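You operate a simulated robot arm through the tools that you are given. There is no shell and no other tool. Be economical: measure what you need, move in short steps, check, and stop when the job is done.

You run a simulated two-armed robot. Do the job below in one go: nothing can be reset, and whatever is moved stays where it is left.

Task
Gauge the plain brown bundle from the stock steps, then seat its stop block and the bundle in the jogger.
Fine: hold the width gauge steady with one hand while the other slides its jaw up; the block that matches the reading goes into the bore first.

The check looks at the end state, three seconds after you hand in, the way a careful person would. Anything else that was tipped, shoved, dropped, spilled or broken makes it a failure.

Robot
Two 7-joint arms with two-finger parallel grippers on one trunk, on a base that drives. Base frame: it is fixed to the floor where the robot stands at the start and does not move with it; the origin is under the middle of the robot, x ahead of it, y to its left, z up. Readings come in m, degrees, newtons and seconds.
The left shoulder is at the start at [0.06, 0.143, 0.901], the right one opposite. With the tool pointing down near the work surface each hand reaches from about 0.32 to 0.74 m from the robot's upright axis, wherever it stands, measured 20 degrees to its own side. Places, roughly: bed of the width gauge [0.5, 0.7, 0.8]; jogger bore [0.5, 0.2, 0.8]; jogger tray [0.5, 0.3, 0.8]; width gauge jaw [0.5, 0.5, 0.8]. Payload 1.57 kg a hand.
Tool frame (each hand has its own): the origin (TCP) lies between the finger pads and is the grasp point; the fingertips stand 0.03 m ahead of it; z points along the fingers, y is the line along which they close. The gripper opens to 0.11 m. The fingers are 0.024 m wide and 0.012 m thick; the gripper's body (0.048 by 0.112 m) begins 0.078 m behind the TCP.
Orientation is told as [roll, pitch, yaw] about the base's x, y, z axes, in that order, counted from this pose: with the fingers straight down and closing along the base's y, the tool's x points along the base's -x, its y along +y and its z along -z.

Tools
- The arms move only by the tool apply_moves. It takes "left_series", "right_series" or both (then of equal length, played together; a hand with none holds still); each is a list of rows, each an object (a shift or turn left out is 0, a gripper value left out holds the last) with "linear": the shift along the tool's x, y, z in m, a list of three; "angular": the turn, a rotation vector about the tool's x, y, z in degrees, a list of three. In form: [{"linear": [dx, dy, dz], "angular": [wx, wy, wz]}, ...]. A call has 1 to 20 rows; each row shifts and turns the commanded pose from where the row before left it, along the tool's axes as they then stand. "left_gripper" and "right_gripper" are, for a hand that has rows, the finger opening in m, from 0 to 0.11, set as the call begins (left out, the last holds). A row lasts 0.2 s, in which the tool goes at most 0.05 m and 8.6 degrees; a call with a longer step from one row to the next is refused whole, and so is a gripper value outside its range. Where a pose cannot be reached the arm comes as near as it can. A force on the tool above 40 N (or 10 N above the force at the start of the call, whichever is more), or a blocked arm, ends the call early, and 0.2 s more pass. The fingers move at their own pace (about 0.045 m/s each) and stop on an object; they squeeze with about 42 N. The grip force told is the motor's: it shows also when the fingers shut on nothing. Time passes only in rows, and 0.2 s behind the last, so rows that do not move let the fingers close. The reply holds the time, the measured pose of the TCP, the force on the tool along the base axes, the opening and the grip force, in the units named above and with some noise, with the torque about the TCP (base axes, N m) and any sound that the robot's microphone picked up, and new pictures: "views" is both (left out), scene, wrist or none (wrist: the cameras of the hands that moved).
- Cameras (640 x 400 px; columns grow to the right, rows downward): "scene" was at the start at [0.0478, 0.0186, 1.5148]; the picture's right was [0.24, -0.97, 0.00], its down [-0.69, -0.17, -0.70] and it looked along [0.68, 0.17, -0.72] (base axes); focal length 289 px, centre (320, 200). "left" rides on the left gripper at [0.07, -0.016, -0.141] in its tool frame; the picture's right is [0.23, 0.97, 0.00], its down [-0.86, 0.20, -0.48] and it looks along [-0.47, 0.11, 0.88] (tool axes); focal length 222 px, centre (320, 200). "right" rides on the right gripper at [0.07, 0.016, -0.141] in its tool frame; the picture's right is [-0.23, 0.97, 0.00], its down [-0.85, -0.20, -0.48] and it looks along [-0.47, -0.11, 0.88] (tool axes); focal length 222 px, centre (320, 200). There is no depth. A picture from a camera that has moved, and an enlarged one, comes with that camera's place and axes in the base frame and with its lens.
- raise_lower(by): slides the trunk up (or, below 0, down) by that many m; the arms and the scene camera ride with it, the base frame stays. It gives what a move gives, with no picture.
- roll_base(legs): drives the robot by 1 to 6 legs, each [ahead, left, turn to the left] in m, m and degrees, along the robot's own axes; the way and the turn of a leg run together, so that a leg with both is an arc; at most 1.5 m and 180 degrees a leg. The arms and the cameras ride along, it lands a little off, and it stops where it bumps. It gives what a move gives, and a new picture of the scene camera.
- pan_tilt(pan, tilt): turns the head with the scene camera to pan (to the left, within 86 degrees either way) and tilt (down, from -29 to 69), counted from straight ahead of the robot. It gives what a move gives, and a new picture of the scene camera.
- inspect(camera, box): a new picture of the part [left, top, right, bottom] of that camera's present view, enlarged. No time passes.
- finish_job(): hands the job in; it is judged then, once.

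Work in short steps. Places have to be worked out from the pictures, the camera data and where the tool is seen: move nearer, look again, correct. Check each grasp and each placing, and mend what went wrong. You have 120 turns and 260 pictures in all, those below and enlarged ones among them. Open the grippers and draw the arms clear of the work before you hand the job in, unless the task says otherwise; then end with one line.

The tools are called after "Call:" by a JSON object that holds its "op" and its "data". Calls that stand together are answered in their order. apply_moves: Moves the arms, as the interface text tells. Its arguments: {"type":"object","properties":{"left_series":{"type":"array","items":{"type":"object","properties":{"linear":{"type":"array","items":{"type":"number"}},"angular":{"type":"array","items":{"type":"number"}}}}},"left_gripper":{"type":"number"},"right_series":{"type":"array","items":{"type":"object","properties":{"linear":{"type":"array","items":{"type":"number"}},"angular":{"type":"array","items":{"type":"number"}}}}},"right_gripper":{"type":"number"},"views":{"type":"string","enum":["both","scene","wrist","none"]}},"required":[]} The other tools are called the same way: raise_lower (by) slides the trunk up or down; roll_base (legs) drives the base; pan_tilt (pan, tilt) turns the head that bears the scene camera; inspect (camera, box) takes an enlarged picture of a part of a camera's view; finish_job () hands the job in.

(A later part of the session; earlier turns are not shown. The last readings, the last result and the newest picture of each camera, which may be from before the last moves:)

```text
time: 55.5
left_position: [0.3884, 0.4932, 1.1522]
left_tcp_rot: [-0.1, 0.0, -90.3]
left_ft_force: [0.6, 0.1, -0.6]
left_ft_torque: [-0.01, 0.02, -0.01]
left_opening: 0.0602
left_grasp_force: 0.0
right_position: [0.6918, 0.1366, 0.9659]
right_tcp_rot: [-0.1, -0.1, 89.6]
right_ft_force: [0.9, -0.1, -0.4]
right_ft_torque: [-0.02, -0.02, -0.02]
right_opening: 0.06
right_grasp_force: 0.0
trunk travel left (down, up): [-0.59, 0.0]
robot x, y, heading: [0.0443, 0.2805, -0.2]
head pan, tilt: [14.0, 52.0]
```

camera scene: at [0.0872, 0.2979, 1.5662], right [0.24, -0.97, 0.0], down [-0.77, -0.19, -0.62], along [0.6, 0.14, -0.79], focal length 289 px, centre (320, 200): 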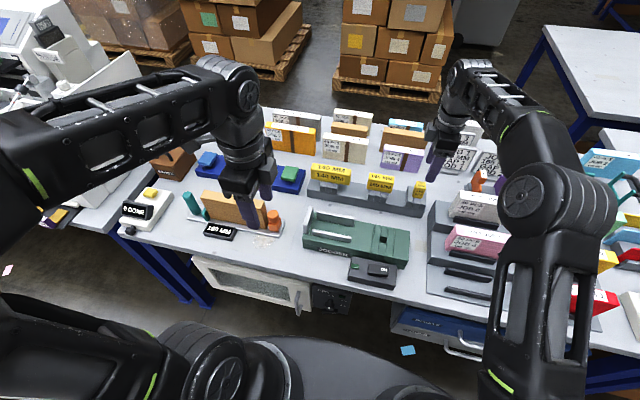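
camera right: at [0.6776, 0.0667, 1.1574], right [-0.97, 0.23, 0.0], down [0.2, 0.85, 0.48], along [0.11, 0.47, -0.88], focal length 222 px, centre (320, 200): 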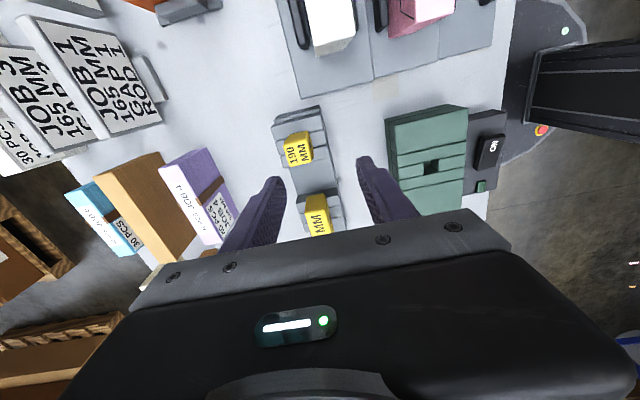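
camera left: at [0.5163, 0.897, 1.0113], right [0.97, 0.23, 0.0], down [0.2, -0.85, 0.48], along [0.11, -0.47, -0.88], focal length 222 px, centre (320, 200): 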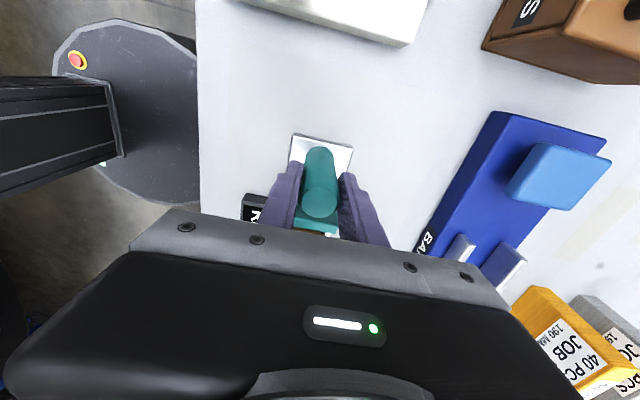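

Call:
{"op": "apply_moves", "data": {"right_series": [{"linear": [0.001, -0.014, 0]}, {"linear": [0, -0.013, 0]}, {}], "views": "wrist"}}

Call:
{"op": "inspect", "data": {"camera": "right", "box": [220, 60, 420, 225]}}

Call:
{"op": "inspect", "data": {"camera": "scene", "box": [370, 140, 470, 220]}}

```text
time: 56.3
left_position: [0.3879, 0.494, 1.1523]
left_tcp_rot: [-0.1, 0.0, -90.5]
left_ft_force: [0.3, -0.1, -0.9]
left_ft_torque: [-0.01, 0.01, 0.01]
left_opening: 0.0599
left_grasp_force: 0.1
right_position: [0.7186, 0.1344, 0.9666]
right_tcp_rot: [-0.1, 0.0, 89.5]
right_ft_force: [0.5, -0.3, -0.3]
right_ft_torque: [0.01, 0.01, -0.01]
right_opening: 0.0597
right_grasp_force: 0.0
trunk travel left (down, up): [-0.59, 0.0]
robot x, y, heading: [0.0462, 0.2802, -0.3]
head pan, tilt: [14.0, 52.0]
camera right: at [0.7032, 0.0654, 1.1073], right [-0.97, 0.23, 0.0], down [0.21, 0.85, 0.48], along [0.11, 0.47, -0.88], focal length 222 px, centre (320, 200)
```

right: 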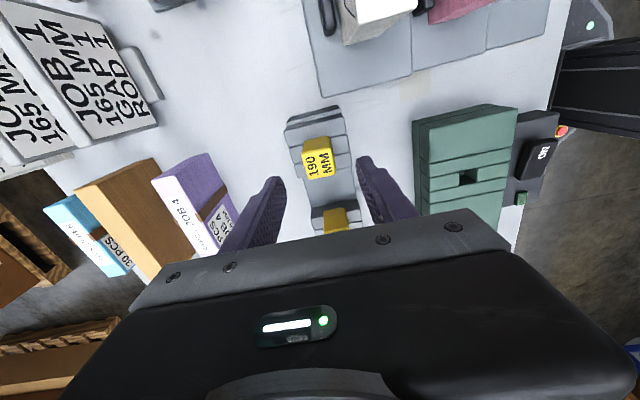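

```text
2.42 times, centred on (320, 142) of right
camera zoom: at [0.7032, 0.0654, 1.1073], right [-0.97, 0.23, 0.0], down [0.21, 0.85, 0.48], along [0.11, 0.47, -0.88], focal length 538 px, centre (320, 339)
```

zoom: 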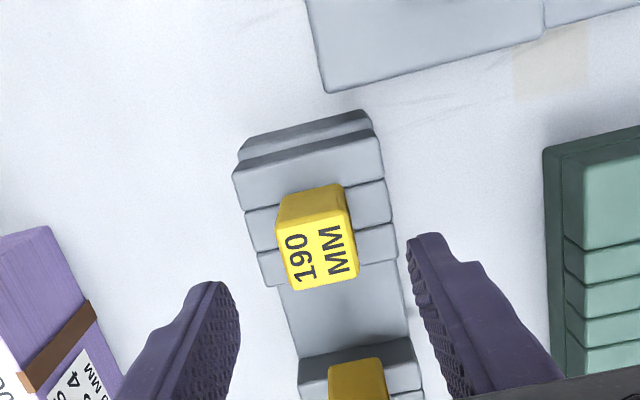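

```text
5.00 times, centred on (420, 180) of scene
camera zoom: at [0.0865, 0.2979, 1.5962], right [0.24, -0.97, 0.0], down [-0.77, -0.19, -0.62], along [0.6, 0.14, -0.79], focal length 1446 px, centre (-180, 300)
```

zoom: 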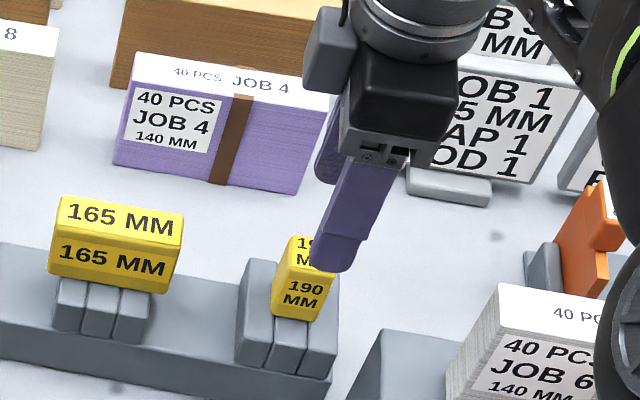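

Centred. Lower to TCP z≈0.893 and grip.

Call:
{"op": "apply_moves", "data": {"right_series": [{"linear": [-0.002, 0, 0.025]}, {"linear": [0, 0, 0.025]}, {"linear": [0, 0, 0.0235]}, {}], "views": "none"}}

Call:
{"op": "inspect", "data": {"camera": "scene", "box": [370, 140, 470, 220]}}

Call:
{"op": "inspect", "data": {"camera": "right", "box": [220, 60, 420, 225]}}

```text
time: 57.3
left_position: [0.3871, 0.4929, 1.1519]
left_tcp_rot: [0.0, 0.0, -90.5]
left_ft_force: [0.4, 0.7, 0.1]
left_ft_torque: [-0.01, 0.01, -0.05]
left_opening: 0.06
left_grasp_force: 0.0
right_position: [0.7203, 0.1368, 0.8941]
right_tcp_rot: [-0.2, -0.1, 89.7]
right_ft_force: [0.3, -0.9, 0.6]
right_ft_torque: [0.0, -0.01, 0.02]
right_opening: 0.0601
right_grasp_force: 0.1
trunk travel left (down, up): [-0.59, 0.0]
robot x, y, heading: [0.0446, 0.2812, -0.2]
head pan, tilt: [14.0, 52.0]
```

```text
5.00 times, centred on (420, 180) of scene
camera zoom: at [0.0864, 0.298, 1.5962], right [0.24, -0.97, 0.0], down [-0.77, -0.19, -0.62], along [0.6, 0.14, -0.79], focal length 1446 px, centre (-180, 300)
```

zoom: 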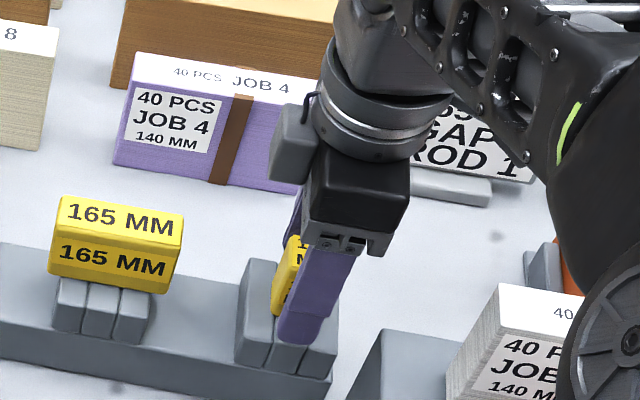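

```text
2.42 times, centred on (320, 142) of right
camera zoom: at [0.7034, 0.0665, 1.0348], right [-0.97, 0.23, 0.0], down [0.2, 0.85, 0.48], along [0.11, 0.47, -0.88], focal length 538 px, centre (320, 339)
```

zoom: 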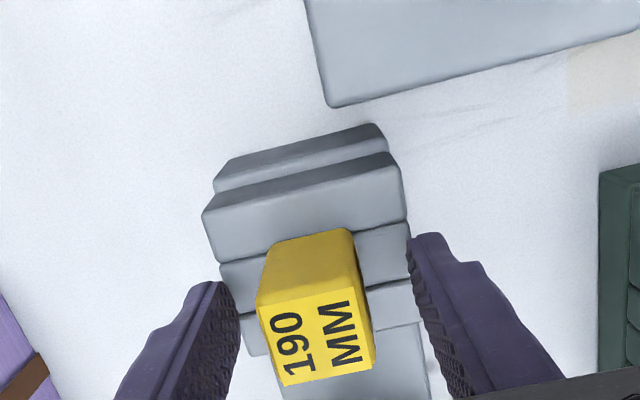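

Call:
{"op": "apply_moves", "data": {"right_series": [{"linear": [0.002, 0, 0]}, {}, {}, {}, {}], "right_gripper": 0.0, "views": "none"}}

Call:
{"op": "apply_moves", "data": {"right_series": [{"linear": [0, 0, -0.01]}, {"linear": [0, 0, -0.015]}, {"linear": [0, 0, -0.02]}, {"linear": [0, 0, -0.025]}, {"linear": [0, 0, -0.025]}, {}]}}

Call:
{"op": "inspect", "data": {"camera": "scene", "box": [370, 130, 470, 210]}}

Call:
{"op": "inspect", "data": {"camera": "right", "box": [220, 60, 420, 225]}}

```text
time: 58.5
left_position: [0.3885, 0.4946, 1.1517]
left_tcp_rot: [0.0, 0.1, -90.4]
left_ft_force: [0.0, -0.1, 0.8]
left_ft_torque: [-0.03, 0.01, 0.02]
left_opening: 0.0601
left_grasp_force: 0.0
right_position: [0.7191, 0.1346, 0.8958]
right_tcp_rot: [-0.2, -0.1, 89.5]
right_ft_force: [0.2, 0.0, 0.4]
right_ft_torque: [0.0, 0.02, 0.01]
right_opening: 0.0294
right_grasp_force: 38.9
trunk travel left (down, up): [-0.59, 0.0]
robot x, y, heading: [0.042, 0.2824, -0.5]
head pan, tilt: [14.0, 52.0]
```

```text
time: 59.9
left_position: [0.3874, 0.4931, 1.1506]
left_tcp_rot: [0.0, 0.0, -90.5]
left_ft_force: [-0.6, -0.2, -0.2]
left_ft_torque: [-0.01, 0.03, 0.02]
left_opening: 0.06
left_grasp_force: 0.1
right_position: [0.7211, 0.1351, 0.9906]
right_tcp_rot: [0.0, -0.1, 89.6]
right_ft_force: [-0.5, -0.6, -0.9]
right_ft_torque: [-0.03, 0.01, -0.01]
right_opening: 0.0292
right_grasp_force: 39.0
trunk travel left (down, up): [-0.59, 0.0]
robot x, y, heading: [0.0447, 0.2836, -0.2]
head pan, tilt: [14.0, 52.0]
camera scene: at [0.0869, 0.2979, 1.5962], right [0.24, -0.97, 0.0], down [-0.77, -0.19, -0.62], along [0.6, 0.14, -0.79], focal length 289 px, centre (320, 200)
camera right: at [0.7052, 0.0652, 1.1302], right [-0.97, 0.23, 0.0], down [0.2, 0.85, 0.48], along [0.11, 0.47, -0.88], focal length 222 px, centre (320, 200)
```

scene: 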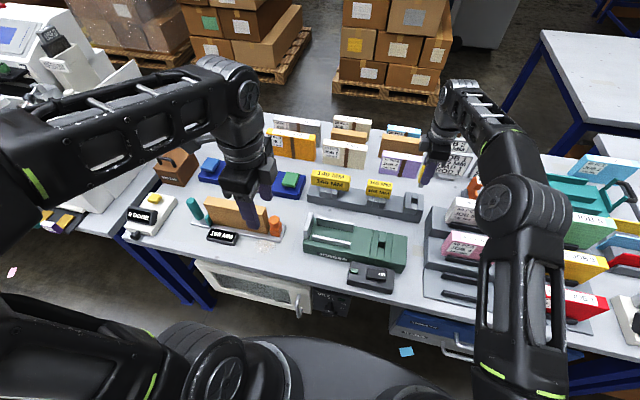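
right: 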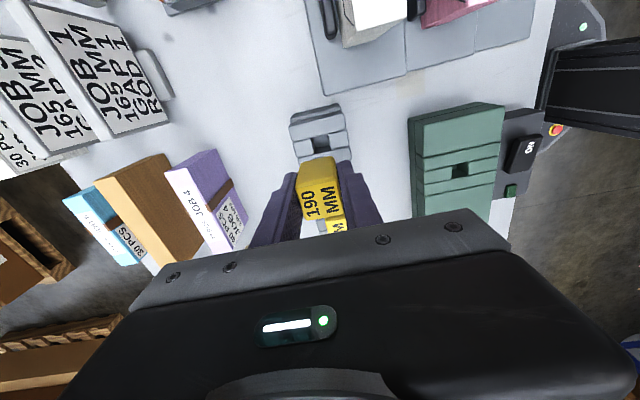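

```text
5.00 times, centred on (420, 170) of scene
camera zoom: at [0.0869, 0.2979, 1.5962], right [0.24, -0.97, 0.0], down [-0.77, -0.19, -0.62], along [0.6, 0.14, -0.79], focal length 1446 px, centre (-180, 350)
```

zoom: 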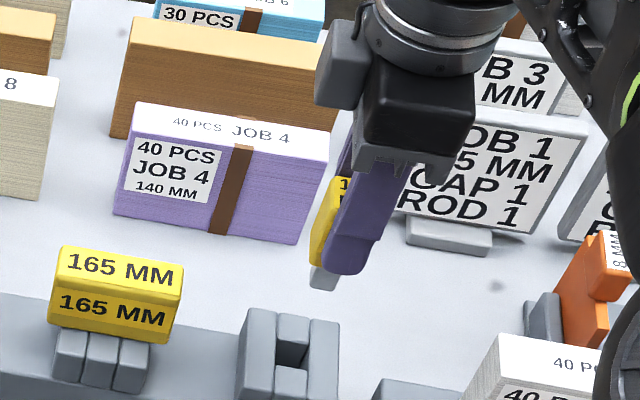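

```text
2.42 times, centred on (320, 142) of right
camera zoom: at [0.7052, 0.0652, 1.1302], right [-0.97, 0.23, 0.0], down [0.2, 0.85, 0.48], along [0.11, 0.47, -0.88], focal length 538 px, centre (320, 339)
```

zoom: 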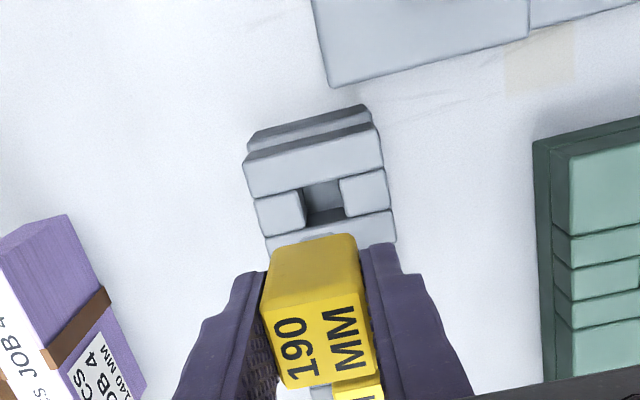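

Block 190 is out with its square peg below. Bore estimated at ≈(0.541, 0.221) with jogger top z≈0.838. I move over it at the same height.

Call:
{"op": "apply_moves", "data": {"right_series": [{"linear": [-0.017, 0.036, 0]}, {"linear": [-0.017, 0.036, 0]}, {"linear": [-0.017, 0.036, 0]}, {"linear": [-0.017, 0.036, 0]}, {"linear": [-0.018, 0.036, 0]}, {}]}}

Call:
{"op": "inspect", "data": {"camera": "right", "box": [220, 60, 420, 225]}}

Call:
{"op": "inspect", "data": {"camera": "scene", "box": [300, 180, 420, 280]}}

```text
time: 61.3
left_position: [0.3889, 0.4935, 1.1517]
left_tcp_rot: [0.0, 0.1, -90.4]
left_ft_force: [-0.2, -0.4, 0.6]
left_ft_torque: [0.02, 0.05, -0.03]
left_opening: 0.0599
left_grasp_force: 0.0
right_position: [0.5406, 0.2275, 0.9901]
right_tcp_rot: [-0.1, 0.0, 89.6]
right_ft_force: [-0.1, -0.1, 0.3]
right_ft_torque: [0.03, 0.0, -0.01]
right_opening: 0.0293
right_grasp_force: 38.4
trunk travel left (down, up): [-0.59, 0.0]
robot x, y, heading: [0.0459, 0.2823, -0.2]
head pan, tilt: [14.0, 52.0]
camera scene: at [0.0872, 0.2976, 1.5961], right [0.24, -0.97, 0.0], down [-0.77, -0.19, -0.62], along [0.6, 0.15, -0.79], focal length 289 px, centre (320, 200)
camera right: at [0.5244, 0.1561, 1.1299], right [-0.97, 0.23, 0.0], down [0.21, 0.85, 0.48], along [0.11, 0.47, -0.88], focal length 222 px, centre (320, 200)
```

scene: 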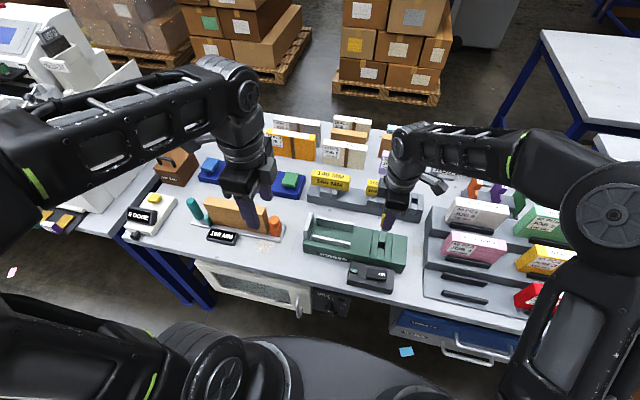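
right: 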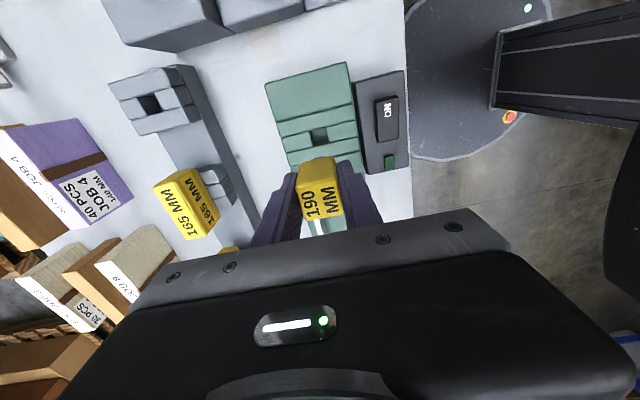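

```text
2.42 times, centred on (320, 142) of right
camera zoom: at [0.5244, 0.1561, 1.1299], right [-0.97, 0.23, 0.0], down [0.21, 0.85, 0.48], along [0.11, 0.47, -0.88], focal length 538 px, centre (320, 339)
```

zoom: 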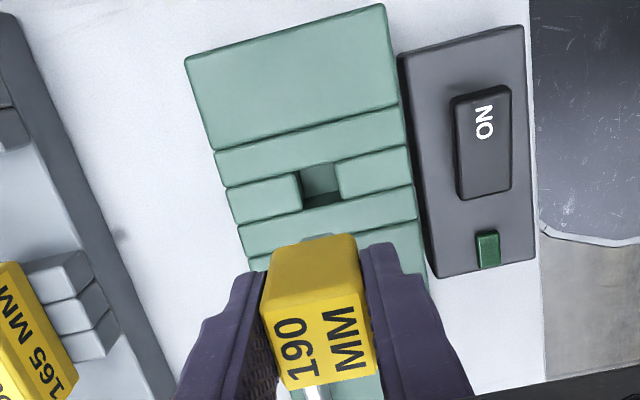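

```text
4.00 times, centred on (360, 230) of scene
camera zoom: at [0.0872, 0.2976, 1.5961], right [0.24, -0.97, 0.0], down [-0.77, -0.19, -0.62], along [0.6, 0.15, -0.79], focal length 1156 px, centre (160, 80)
```

zoom: 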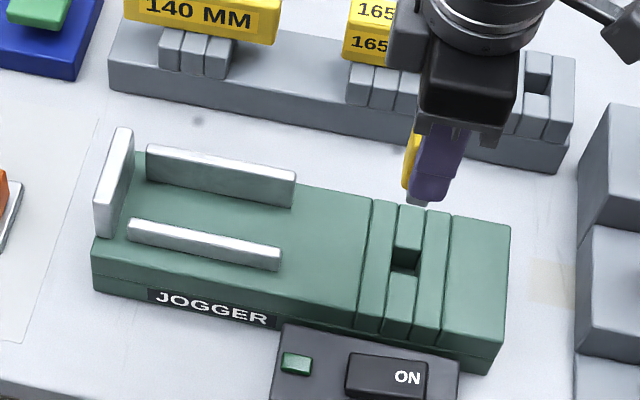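

Refined bore ≈(0.540, 0.222), top z≈0.84. Peg bottom is ~0.063 below TCP. I lower to just above the bore and inspect.

Call:
{"op": "apply_moves", "data": {"right_series": [{"linear": [0.0055, 0, 0.02]}, {"linear": [0, 0, 0.025]}, {"linear": [0, 0, 0.025]}, {}, {}], "views": "none"}}

Call:
{"op": "inspect", "data": {"camera": "scene", "box": [350, 200, 410, 260]}}

Call:
{"op": "inspect", "data": {"camera": "right", "box": [220, 60, 420, 225]}}

Call:
{"op": "inspect", "data": {"camera": "left", "box": [0, 0, 640, 400]}}

```text
time: 62.5
left_position: [0.3879, 0.4928, 1.1519]
left_tcp_rot: [0.0, 0.0, -90.3]
left_ft_force: [0.8, -0.2, 0.2]
left_ft_torque: [0.02, 0.02, 0.01]
left_opening: 0.06
left_grasp_force: 0.1
right_position: [0.5406, 0.2174, 0.9181]
right_tcp_rot: [0.0, 0.0, 89.6]
right_ft_force: [0.8, -0.5, -0.3]
right_ft_torque: [0.01, 0.03, 0.02]
right_opening: 0.0294
right_grasp_force: 39.4
trunk travel left (down, up): [-0.59, 0.0]
robot x, y, heading: [0.0422, 0.2816, -0.4]
head pan, tilt: [14.0, 52.0]
```

```text
6.67 times, centred on (380, 230) of scene
camera zoom: at [0.0869, 0.2979, 1.5962], right [0.24, -0.97, 0.0], down [-0.77, -0.19, -0.62], along [0.6, 0.14, -0.79], focal length 1927 px, centre (-80, 0)
```

zoom: 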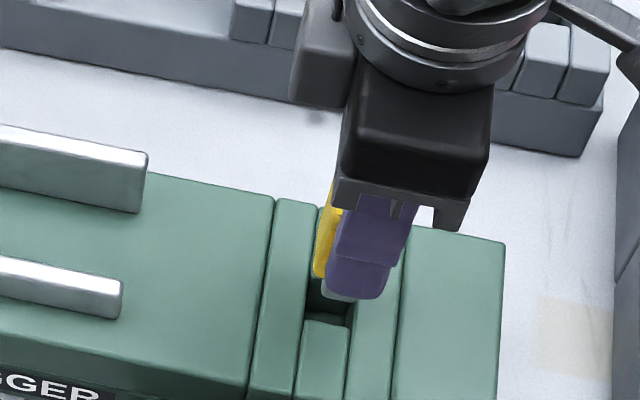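

```text
2.42 times, centred on (320, 142) of right
camera zoom: at [0.5243, 0.148, 1.0585], right [-0.97, 0.23, 0.0], down [0.21, 0.85, 0.48], along [0.11, 0.47, -0.88], focal length 538 px, centre (320, 339)
```

zoom: 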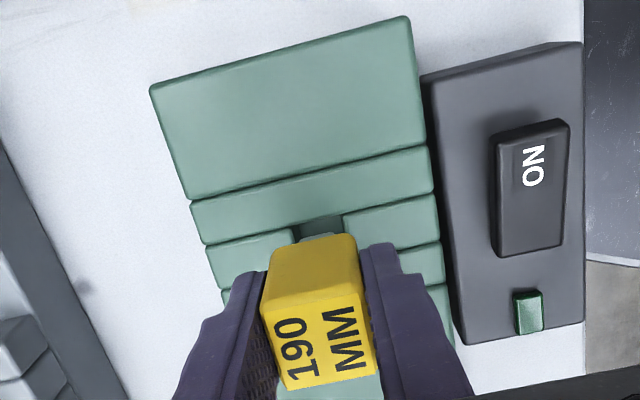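

```text
1.00 times, centred on (320, 200) of left (not enlarged: the box is as wide or as high as the picture)
camera zoom: at [0.3721, 0.5626, 1.2915], right [0.98, 0.22, 0.0], down [0.19, -0.86, 0.48], along [0.11, -0.47, -0.88], focal length 222 px, centre (320, 200)
```

zoom: 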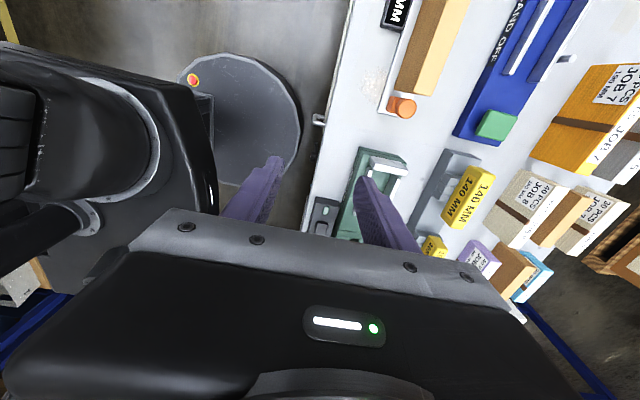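

Bore centre ≈(0.5395, 0.2205); the peg is ~3 mm short in y. Correct, then lower gently to enter the bore.

Call:
{"op": "apply_moves", "data": {"right_series": [{"linear": [-0.003, 0.001, 0]}, {"linear": [0, 0, 0.005]}, {}, {}], "views": "none"}}

Call:
{"op": "inspect", "data": {"camera": "scene", "box": [350, 205, 400, 255]}}

Call:
{"op": "inspect", "data": {"camera": "right", "box": [270, 120, 370, 200]}}

```text
time: 63.5
left_position: [0.387, 0.4936, 1.151]
left_tcp_rot: [0.0, 0.1, -90.4]
left_ft_force: [0.5, -1.0, 0.3]
left_ft_torque: [-0.06, -0.01, -0.02]
left_opening: 0.0602
left_grasp_force: 0.1
right_position: [0.5382, 0.2212, 0.9146]
right_tcp_rot: [0.1, 0.1, 89.6]
right_ft_force: [-0.1, 0.9, -0.2]
right_ft_torque: [0.03, -0.02, 0.01]
right_opening: 0.0292
right_grasp_force: 39.0
trunk travel left (down, up): [-0.59, 0.0]
robot x, y, heading: [0.0465, 0.2801, -0.2]
head pan, tilt: [14.0, 52.0]
```

```text
8.00 times, centred on (375, 230) of scene
camera zoom: at [0.0867, 0.298, 1.5962], right [0.24, -0.97, 0.0], down [-0.77, -0.19, -0.62], along [0.6, 0.14, -0.79], focal length 2313 px, centre (-120, -40)
```

zoom: 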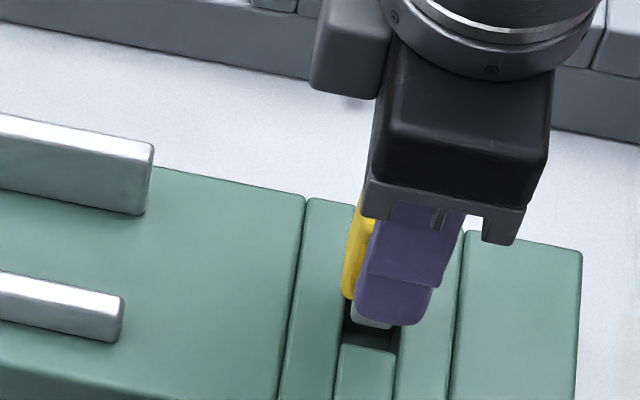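

```text
5.00 times, centred on (320, 160) of right
camera zoom: at [0.5234, 0.1512, 1.0541], right [-0.97, 0.23, 0.0], down [0.2, 0.85, 0.48], along [0.11, 0.47, -0.88], focal length 1111 px, centre (320, 400)
```

zoom: 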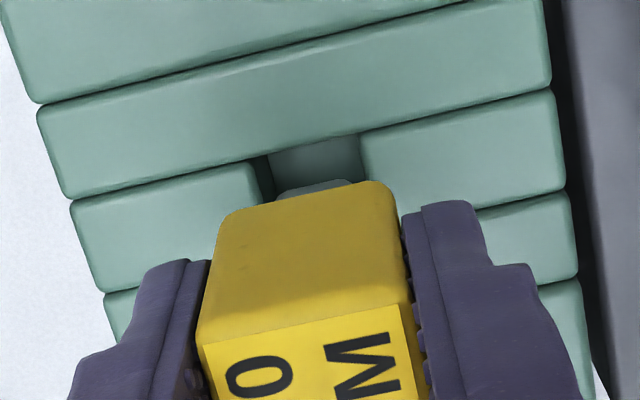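

Peg appears ~1–2 mm too far in +y and ~1 mm in +x. Adjust and lower 10 mm in small steps.

Call:
{"op": "apply_moves", "data": {"right_series": [{"linear": [0.0018, 0.0008, 0]}, {"linear": [0, 0, 0.004]}, {"linear": [0, 0, 0.003]}, {"linear": [0, 0, 0.003]}, {"linear": [0, 0, 0.002]}, {}], "views": "none"}}

Call:
{"op": "inspect", "data": {"camera": "scene", "box": [350, 205, 400, 255]}}

Call:
{"op": "inspect", "data": {"camera": "right", "box": [270, 120, 370, 200]}}

```text
time: 64.9
left_position: [0.3887, 0.4933, 1.1525]
left_tcp_rot: [0.0, 0.0, -90.4]
left_ft_force: [0.3, -0.1, -0.5]
left_ft_torque: [0.01, -0.01, 0.03]
left_opening: 0.0602
left_grasp_force: 0.1
right_position: [0.5399, 0.2195, 0.9021]
right_tcp_rot: [-0.1, 0.0, 89.6]
right_ft_force: [0.6, 0.1, -1.5]
right_ft_torque: [-0.02, 0.01, -0.01]
right_opening: 0.0292
right_grasp_force: 38.9
trunk travel left (down, up): [-0.59, 0.0]
robot x, y, heading: [0.042, 0.2822, -0.4]
head pan, tilt: [14.0, 52.0]
```

```text
8.00 times, centred on (375, 230) of scene
camera zoom: at [0.0867, 0.298, 1.5962], right [0.24, -0.97, 0.0], down [-0.77, -0.19, -0.62], along [0.6, 0.14, -0.79], focal length 2313 px, centre (-120, -40)
```

zoom: 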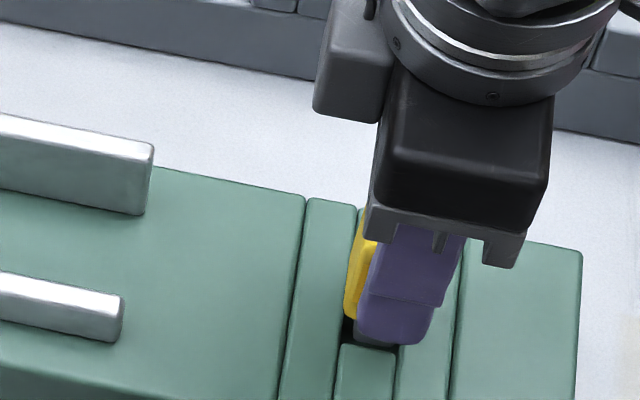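

```text
5.00 times, centred on (320, 160) of right
camera zoom: at [0.5232, 0.1484, 1.0421], right [-0.97, 0.23, 0.0], down [0.2, 0.85, 0.48], along [0.11, 0.47, -0.88], focal length 1111 px, centre (320, 400)
```

zoom: 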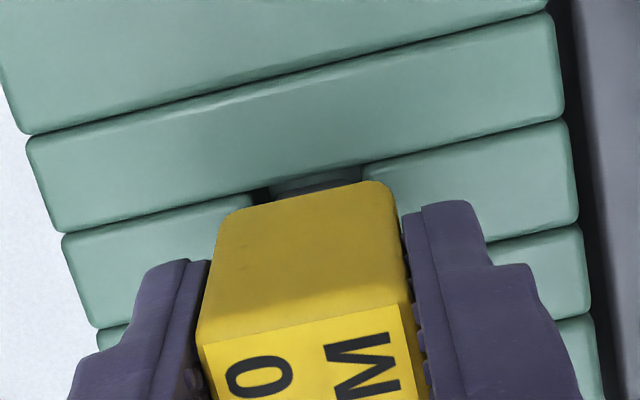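

No contact; the peg is at the mouth. Continue down in 2 mm steps, watching force.

Call:
{"op": "apply_moves", "data": {"right_series": [{"linear": [0, 0, 0.002]}, {"linear": [0, 0, 0.002]}, {"linear": [0, 0, 0.002]}, {}], "views": "none"}}

```text
time: 65.9
left_position: [0.3887, 0.4934, 1.1514]
left_tcp_rot: [0.0, 0.1, -90.4]
left_ft_force: [0.3, 0.6, -0.1]
left_ft_torque: [0.01, -0.04, -0.01]
left_opening: 0.06
left_grasp_force: 0.1
right_position: [0.5385, 0.2173, 0.8952]
right_tcp_rot: [-0.1, 0.1, 89.7]
right_ft_force: [-0.6, 0.2, -0.3]
right_ft_torque: [-0.02, 0.01, 0.0]
right_opening: 0.0296
right_grasp_force: 39.3
trunk travel left (down, up): [-0.59, 0.0]
robot x, y, heading: [0.0444, 0.2812, -0.5]
head pan, tilt: [14.0, 52.0]
```

Call:
{"op": "apply_moves", "data": {"right_series": [{"linear": [0, 0, 0.002]}, {"linear": [0, 0, 0.002]}, {"linear": [0, 0, 0.002]}, {}], "views": "none"}}

Call:
{"op": "inspect", "data": {"camera": "scene", "box": [350, 205, 400, 255]}}

Call:
{"op": "inspect", "data": {"camera": "right", "box": [270, 120, 370, 200]}}

```text
time: 66.9
left_position: [0.3866, 0.4944, 1.1509]
left_tcp_rot: [0.1, 0.0, -90.4]
left_ft_force: [-0.3, 0.1, -0.1]
left_ft_torque: [0.0, 0.01, -0.01]
left_opening: 0.0601
left_grasp_force: 0.0
right_position: [0.5388, 0.2193, 0.89]
right_tcp_rot: [0.0, 0.0, 89.6]
right_ft_force: [0.3, -0.2, -0.9]
right_ft_torque: [-0.01, -0.02, -0.01]
right_opening: 0.0293
right_grasp_force: 39.1
trunk travel left (down, up): [-0.59, 0.0]
robot x, y, heading: [0.0434, 0.2809, -0.2]
head pan, tilt: [14.0, 52.0]
```

```text
8.00 times, centred on (375, 230) of scene
camera zoom: at [0.0866, 0.298, 1.5962], right [0.24, -0.97, 0.0], down [-0.77, -0.19, -0.62], along [0.6, 0.14, -0.79], focal length 2313 px, centre (-120, -40)
```

zoom: 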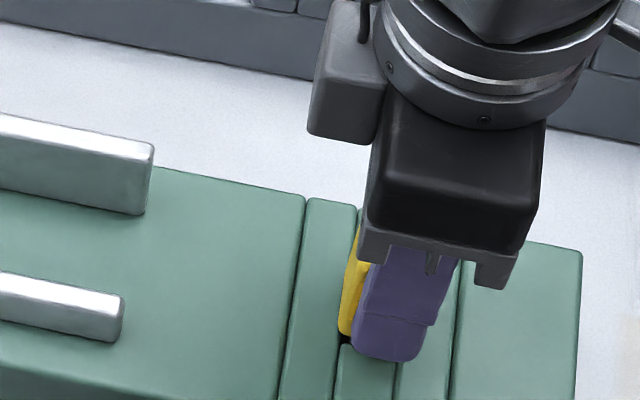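

```text
5.00 times, centred on (320, 160) of right
camera zoom: at [0.5228, 0.1484, 1.0301], right [-0.97, 0.23, 0.0], down [0.2, 0.85, 0.48], along [0.11, 0.47, -0.88], focal length 1111 px, centre (320, 400)
```

zoom: 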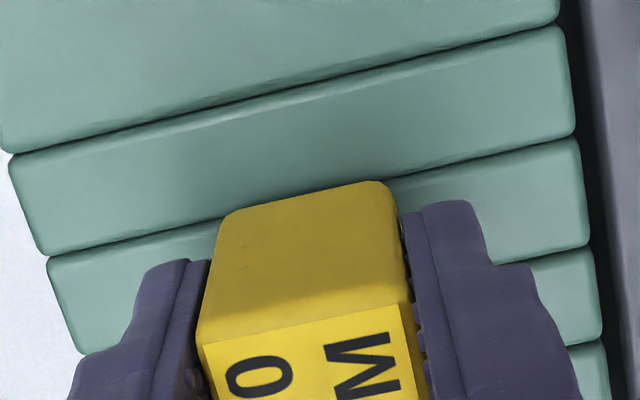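

The peg is inside. Continue until the block seats.

Call:
{"op": "apply_moves", "data": {"right_series": [{"linear": [0, 0, 0.003]}, {"linear": [0, 0, 0.003]}, {"linear": [0, 0, 0.002]}, {"linear": [0, 0, 0.002]}, {}], "views": "none"}}

Call:
{"op": "apply_moves", "data": {"right_series": [{"linear": [0, 0, 0.002]}, {"linear": [0, 0, 0.002]}, {}], "views": "none"}}

Call:
{"op": "inspect", "data": {"camera": "right", "box": [270, 120, 370, 200]}}

```text
time: 68.1
left_position: [0.3883, 0.4937, 1.1506]
left_tcp_rot: [0.0, 0.0, -90.4]
left_ft_force: [-0.1, 0.3, -0.3]
left_ft_torque: [0.0, 0.01, 0.02]
left_opening: 0.0603
left_grasp_force: 0.1
right_position: [0.5393, 0.2179, 0.8798]
right_tcp_rot: [-0.1, 0.0, 89.7]
right_ft_force: [-0.7, -0.9, -0.4]
right_ft_torque: [-0.06, 0.01, 0.0]
right_opening: 0.029
right_grasp_force: 39.0
trunk travel left (down, up): [-0.59, 0.0]
robot x, y, heading: [0.0436, 0.2787, -0.3]
head pan, tilt: [14.0, 52.0]
```

```text
time: 68.9
left_position: [0.3854, 0.4934, 1.1525]
left_tcp_rot: [0.1, 0.0, -90.4]
left_ft_force: [-0.3, -0.3, -0.5]
left_ft_torque: [0.03, -0.03, 0.02]
left_opening: 0.0596
left_grasp_force: 0.1
right_position: [0.5389, 0.2174, 0.8791]
right_tcp_rot: [-0.4, -0.1, 89.6]
right_ft_force: [-2.7, -6.0, 37.1]
right_ft_torque: [-0.03, 0.37, 0.05]
right_opening: 0.0298
right_grasp_force: 39.3
trunk travel left (down, up): [-0.59, 0.0]
robot x, y, heading: [0.0465, 0.2822, -0.5]
head pan, tilt: [14.0, 52.0]
```

```text
5.00 times, centred on (320, 160) of right
camera zoom: at [0.5219, 0.1477, 1.0186], right [-0.97, 0.23, -0.01], down [0.2, 0.85, 0.48], along [0.12, 0.47, -0.88], focal length 1111 px, centre (320, 400)
```

zoom: 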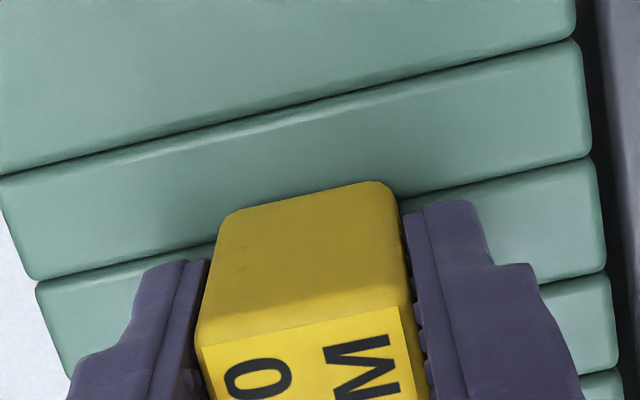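

Firm contact at TCP z≈0.879, consistent with the block resting on the jogger's top. Relax, open, lift and inspect.

Call:
{"op": "apply_moves", "data": {"right_series": [{"linear": [0, 0, -0.003]}, {}], "views": "none"}}

Call:
{"op": "apply_moves", "data": {"right_series": [{}, {}, {}, {"linear": [0, 0, -0.015]}, {"linear": [0, 0, -0.03]}, {"linear": [0, 0, -0.04]}, {"linear": [0.03, 0, -0.02]}, {"linear": [0.045, 0, 0]}, {"linear": [0.045, 0, 0]}, {}], "right_gripper": 0.06, "views": "none"}}

Call:
{"op": "inspect", "data": {"camera": "scene", "box": [300, 190, 420, 270]}}

Call:
{"op": "inspect", "data": {"camera": "right", "box": [220, 100, 420, 225]}}

```text
time: 69.5
left_position: [0.3873, 0.4932, 1.1506]
left_tcp_rot: [-0.1, -0.1, -90.3]
left_ft_force: [0.0, 1.0, 0.8]
left_ft_torque: [0.0, 0.01, 0.01]
left_opening: 0.0599
left_grasp_force: 0.1
right_position: [0.5384, 0.217, 0.8785]
right_tcp_rot: [-0.1, 0.0, 89.6]
right_ft_force: [1.4, -3.1, 13.2]
right_ft_torque: [0.1, -0.11, -0.04]
right_opening: 0.0294
right_grasp_force: 38.8
trunk travel left (down, up): [-0.59, 0.0]
robot x, y, heading: [0.043, 0.2803, -0.6]
head pan, tilt: [14.0, 52.0]
```

```text
time: 71.7
left_position: [0.3878, 0.4954, 1.1514]
left_tcp_rot: [-0.1, 0.0, -90.4]
left_ft_force: [0.7, 0.2, 0.4]
left_ft_torque: [-0.04, 0.0, 0.04]
left_opening: 0.0602
left_grasp_force: 0.1
right_position: [0.5392, 0.0965, 0.9851]
right_tcp_rot: [-0.1, 0.1, 89.6]
right_ft_force: [0.0, 0.0, 0.2]
right_ft_torque: [0.01, -0.02, 0.0]
right_opening: 0.06
right_grasp_force: 0.0
trunk travel left (down, up): [-0.59, 0.0]
robot x, y, heading: [0.0445, 0.2808, -0.3]
head pan, tilt: [14.0, 52.0]
```

```text
5.00 times, centred on (360, 230) of scene
camera zoom: at [0.0868, 0.2987, 1.5962], right [0.24, -0.97, 0.0], down [-0.77, -0.19, -0.62], along [0.6, 0.14, -0.79], focal length 1446 px, centre (120, 50)
```

zoom: 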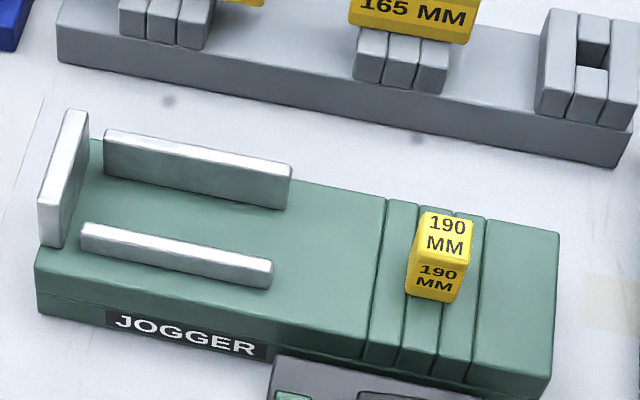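

```text
3.20 times, centred on (320, 162) of right
camera zoom: at [0.5227, 0.0273, 1.1264], right [-0.97, 0.23, 0.0], down [0.2, 0.85, 0.48], along [0.11, 0.47, -0.88], focal length 711 px, centre (320, 320)
```

zoom: 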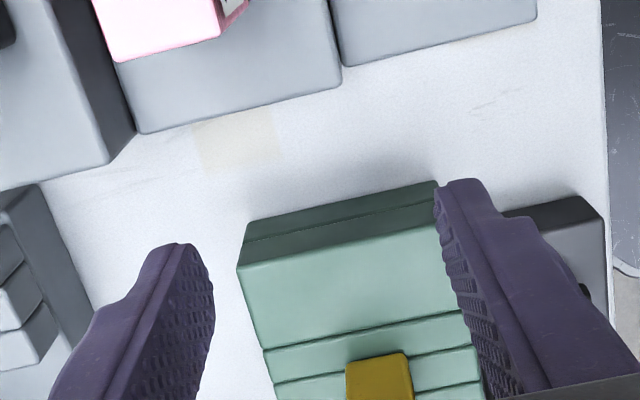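

The 190 block is seated flush in the bore. Now I fetch the bundle: raise the right hand slightly, drive 0.36 m left.

Call:
{"op": "apply_moves", "data": {"right_series": [{"linear": [0, 0, -0.03]}, {}], "views": "none"}}

Call:
{"op": "roll_base", "data": {"legs": [[0, 0.36, 0.3]]}}

Call:
{"op": "inspect", "data": {"camera": "scene", "box": [270, 160, 450, 270]}}

```text
time: 72.3
left_position: [0.3886, 0.4931, 1.1511]
left_tcp_rot: [0.0, 0.1, -90.4]
left_ft_force: [-0.4, 0.9, 0.4]
left_ft_torque: [0.0, -0.02, 0.01]
left_opening: 0.0599
left_grasp_force: 0.0
right_position: [0.5387, 0.0971, 1.0153]
right_tcp_rot: [-0.1, -0.1, 89.5]
right_ft_force: [0.1, -0.5, -0.1]
right_ft_torque: [0.02, 0.03, -0.01]
right_opening: 0.0601
right_grasp_force: 0.0
trunk travel left (down, up): [-0.59, 0.0]
robot x, y, heading: [0.0457, 0.285, -0.4]
head pan, tilt: [14.0, 52.0]
```

```text
time: 74.6
left_position: [0.388, 0.8525, 1.1517]
left_tcp_rot: [0.0, 0.0, -90.1]
left_ft_force: [-0.3, -0.5, -0.1]
left_ft_torque: [-0.03, 0.01, 0.05]
left_opening: 0.06
left_grasp_force: 0.0
right_position: [0.5411, 0.4557, 1.0168]
right_tcp_rot: [-0.1, -0.1, 89.9]
right_ft_force: [-0.2, 0.5, 0.1]
right_ft_torque: [-0.02, 0.0, -0.03]
right_opening: 0.06
right_grasp_force: 0.0
trunk travel left (down, up): [-0.59, 0.0]
robot x, y, heading: [0.0444, 0.6351, 0.1]
head pan, tilt: [14.0, 52.0]
camera scene: at [0.0879, 0.6555, 1.5962], right [0.24, -0.97, 0.0], down [-0.76, -0.19, -0.62], along [0.6, 0.15, -0.79], focal length 289 px, centre (320, 200)
```

scene: 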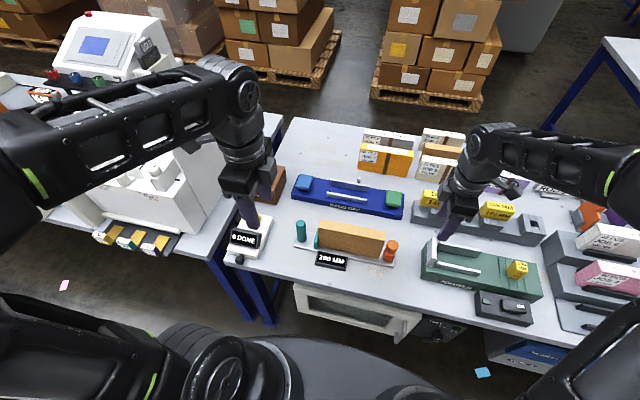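

```text
3.56 times, centred on (360, 215) of scene
camera zoom: at [0.0879, 0.6555, 1.5962], right [0.24, -0.97, 0.0], down [-0.76, -0.19, -0.62], along [0.6, 0.15, -0.79], focal length 1028 px, centre (178, 147)
```

zoom: 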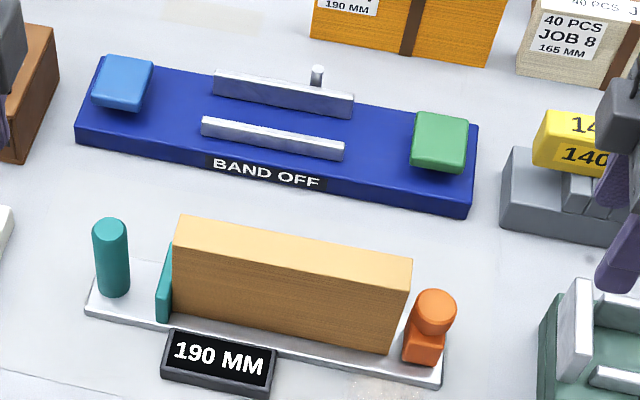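

Bundle centre ≈(0.540, 0.672). Move over it and check.

Call:
{"op": "apply_moves", "data": {"right_series": [{"linear": [-0.043, 0, 0]}, {"linear": [-0.043, 0, 0]}, {"linear": [-0.043, 0, 0]}, {"linear": [-0.043, 0, 0]}, {"linear": [-0.043, 0, 0.03]}, {"linear": [0, 0, 0.03]}, {}], "views": "wrist"}}

Call:
{"op": "inspect", "data": {"camera": "scene", "box": [270, 160, 450, 270]}}

```text
refused: row 5 steps farther than a row can; nothing moved
```

```text
3.56 times, centred on (360, 215) of scene
camera zoom: at [0.0879, 0.6555, 1.5962], right [0.24, -0.97, 0.0], down [-0.76, -0.19, -0.62], along [0.6, 0.15, -0.79], focal length 1028 px, centre (178, 147)
```

zoom: 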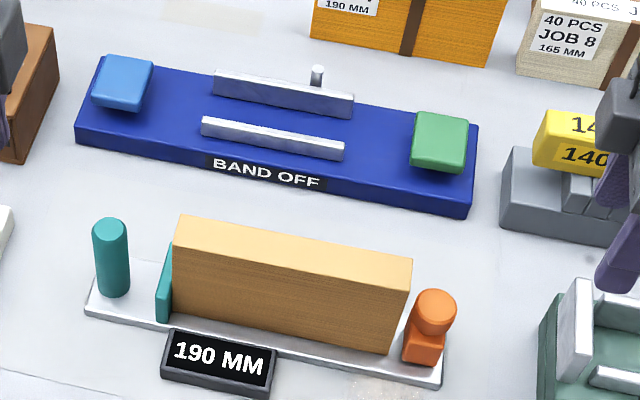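

One row was too long; I split it.

Call:
{"op": "apply_moves", "data": {"right_series": [{"linear": [-0.043, 0, 0]}, {"linear": [-0.043, 0, 0]}, {"linear": [-0.043, 0, 0]}, {"linear": [-0.043, 0, 0]}, {"linear": [-0.043, 0, 0]}, {"linear": [0, 0, 0.03]}, {"linear": [0, 0, 0.03]}, {}], "views": "wrist"}}

Call:
{"op": "inspect", "data": {"camera": "scene", "box": [270, 160, 450, 270]}}

```text
time: 76.4
left_position: [0.3877, 0.8521, 1.1521]
left_tcp_rot: [0.1, 0.1, -90.0]
left_ft_force: [0.1, -0.5, 0.9]
left_ft_torque: [0.0, 0.0, -0.01]
left_opening: 0.06
left_grasp_force: 0.0
right_position: [0.5419, 0.6685, 0.9545]
right_tcp_rot: [0.1, 0.0, 89.9]
right_ft_force: [0.2, -0.9, 0.4]
right_ft_torque: [-0.01, 0.0, 0.0]
right_opening: 0.0597
right_grasp_force: 0.1
trunk travel left (down, up): [-0.59, 0.0]
robot x, y, heading: [0.0446, 0.6351, -0.0]
head pan, tilt: [14.0, 52.0]
camera right: at [0.5257, 0.5986, 1.0954], right [-0.97, 0.23, 0.0], down [0.2, 0.85, 0.48], along [0.11, 0.47, -0.88], focal length 222 px, centre (320, 200)
```

right: 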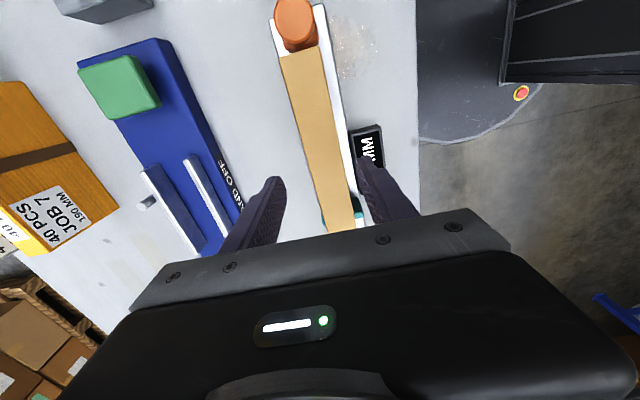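

```text
3.56 times, centred on (360, 215) of scene
camera zoom: at [0.0876, 0.654, 1.5962], right [0.24, -0.97, 0.0], down [-0.76, -0.19, -0.62], along [0.6, 0.15, -0.79], focal length 1028 px, centre (178, 147)
```

zoom: 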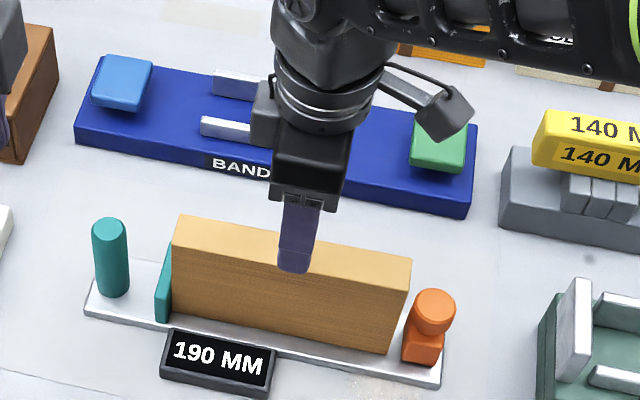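

Centre is ≈(0.538, 0.673). Adjust and descend to z≈0.888, then grip.

Call:
{"op": "apply_moves", "data": {"right_series": [{"linear": [-0.004, 0.004, 0]}, {"linear": [0, 0, 0.025]}, {"linear": [0, 0, 0.025]}, {"linear": [0, 0, 0.0165]}, {}], "views": "wrist"}}

Call:
{"op": "inspect", "data": {"camera": "scene", "box": [270, 160, 450, 270]}}

```text
time: 77.6
left_position: [0.3886, 0.852, 1.1532]
left_tcp_rot: [0.0, -0.1, -90.1]
left_ft_force: [-0.8, 0.4, 0.0]
left_ft_torque: [-0.01, 0.0, -0.01]
left_opening: 0.0599
left_grasp_force: 0.1
right_position: [0.5375, 0.6732, 0.889]
right_tcp_rot: [-0.1, 0.0, 89.9]
right_ft_force: [0.7, 0.1, 0.3]
right_ft_torque: [0.05, 0.01, -0.02]
right_opening: 0.0601
right_grasp_force: 0.0
trunk travel left (down, up): [-0.59, 0.0]
robot x, y, heading: [0.0478, 0.6376, 0.0]
head pan, tilt: [14.0, 52.0]
camera right: at [0.5217, 0.6043, 1.0293], right [-0.97, 0.23, 0.0], down [0.2, 0.85, 0.48], along [0.11, 0.47, -0.88], focal length 222 px, centre (320, 200)
```

right: 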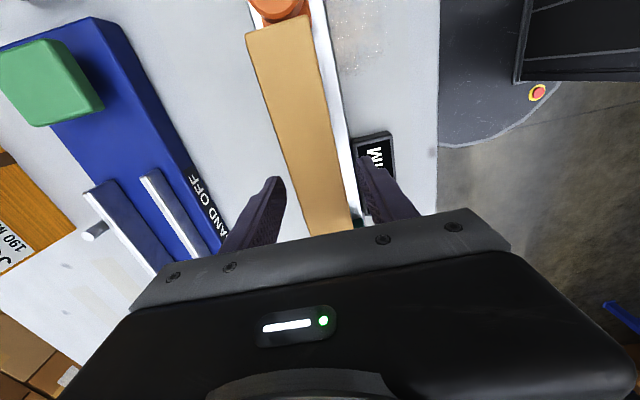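

```text
3.56 times, centred on (360, 215) of scene
camera zoom: at [0.0877, 0.6543, 1.5962], right [0.24, -0.97, 0.0], down [-0.76, -0.19, -0.62], along [0.6, 0.15, -0.79], focal length 1028 px, centre (178, 147)
```

zoom: 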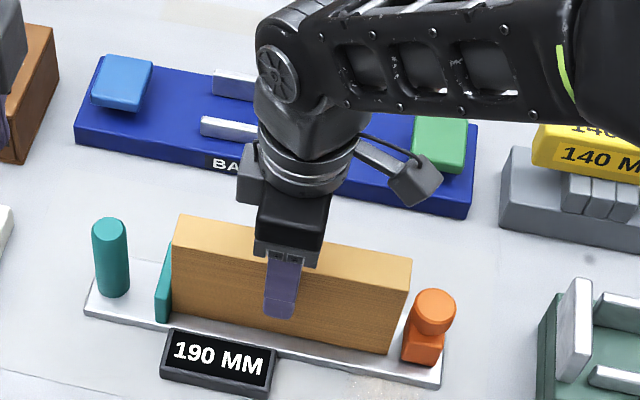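

Call:
{"op": "apply_moves", "data": {"right_series": [{}, {}, {}, {}], "right_gripper": 0.0, "views": "none"}}

Call:
{"op": "apply_moves", "data": {"right_series": [{"linear": [0, 0, -0.01]}, {"linear": [0, 0, -0.02]}, {"linear": [0, 0, -0.03]}, {"linear": [0, 0, -0.03]}, {"linear": [0, 0, -0.03]}, {"linear": [0, 0, -0.03]}, {}], "views": "wrist"}}

Call:
{"op": "inspect", "data": {"camera": "scene", "box": [270, 140, 450, 270]}}

```text
time: 78.6
left_position: [0.3876, 0.8523, 1.1516]
left_tcp_rot: [-0.1, 0.0, -90.1]
left_ft_force: [0.2, -0.5, 0.3]
left_ft_torque: [0.02, 0.0, 0.02]
left_opening: 0.0599
left_grasp_force: 0.0
right_position: [0.5368, 0.6745, 0.8896]
right_tcp_rot: [-0.1, 0.0, 89.9]
right_ft_force: [0.0, 0.1, 1.5]
right_ft_torque: [-0.04, 0.08, 0.13]
right_opening: 0.0321
right_grasp_force: 34.7
trunk travel left (down, up): [-0.59, 0.0]
robot x, y, heading: [0.045, 0.6383, -0.2]
head pan, tilt: [14.0, 52.0]
```

```text
time: 80.2
left_position: [0.3887, 0.8516, 1.1509]
left_tcp_rot: [-0.1, -0.1, -90.1]
left_ft_force: [0.1, 0.5, 0.4]
left_ft_torque: [-0.01, -0.01, 0.0]
left_opening: 0.0599
left_grasp_force: 0.1
right_position: [0.5366, 0.6736, 1.0391]
right_tcp_rot: [0.0, 0.0, 90.0]
right_ft_force: [0.8, 0.2, -2.3]
right_ft_torque: [-0.03, 0.01, -0.02]
right_opening: 0.0314
right_grasp_force: 40.4
trunk travel left (down, up): [-0.59, 0.0]
robot x, y, heading: [0.048, 0.6363, -0.0]
head pan, tilt: [14.0, 52.0]
camera right: at [0.5215, 0.6039, 1.1799], right [-0.97, 0.23, 0.0], down [0.2, 0.85, 0.48], along [0.11, 0.47, -0.88], focal length 222 px, centre (320, 200)
```

right: 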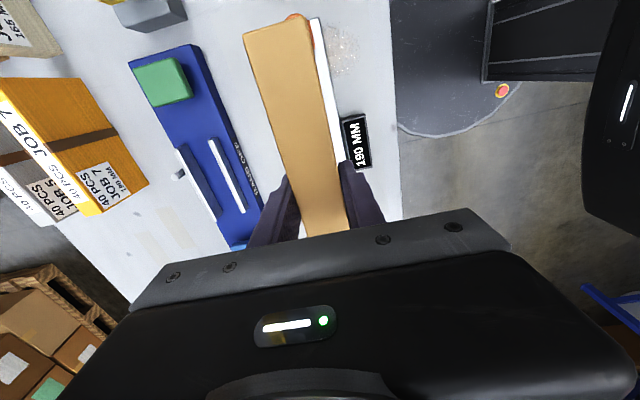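

```text
3.08 times, centred on (360, 205) of scene
camera zoom: at [0.0884, 0.6545, 1.5961], right [0.24, -0.97, 0.0], down [-0.77, -0.19, -0.62], along [0.6, 0.15, -0.79], focal length 890 px, centre (197, 185)
```

zoom: 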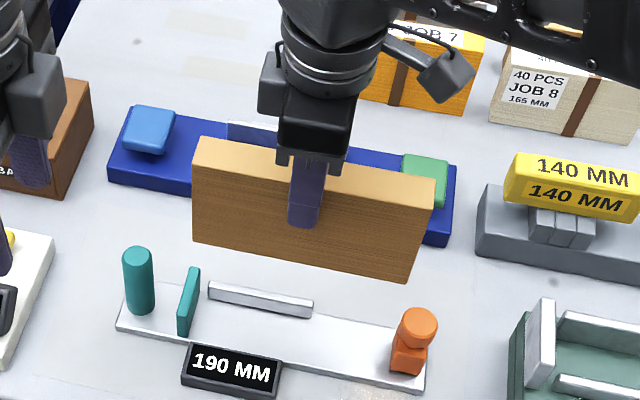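

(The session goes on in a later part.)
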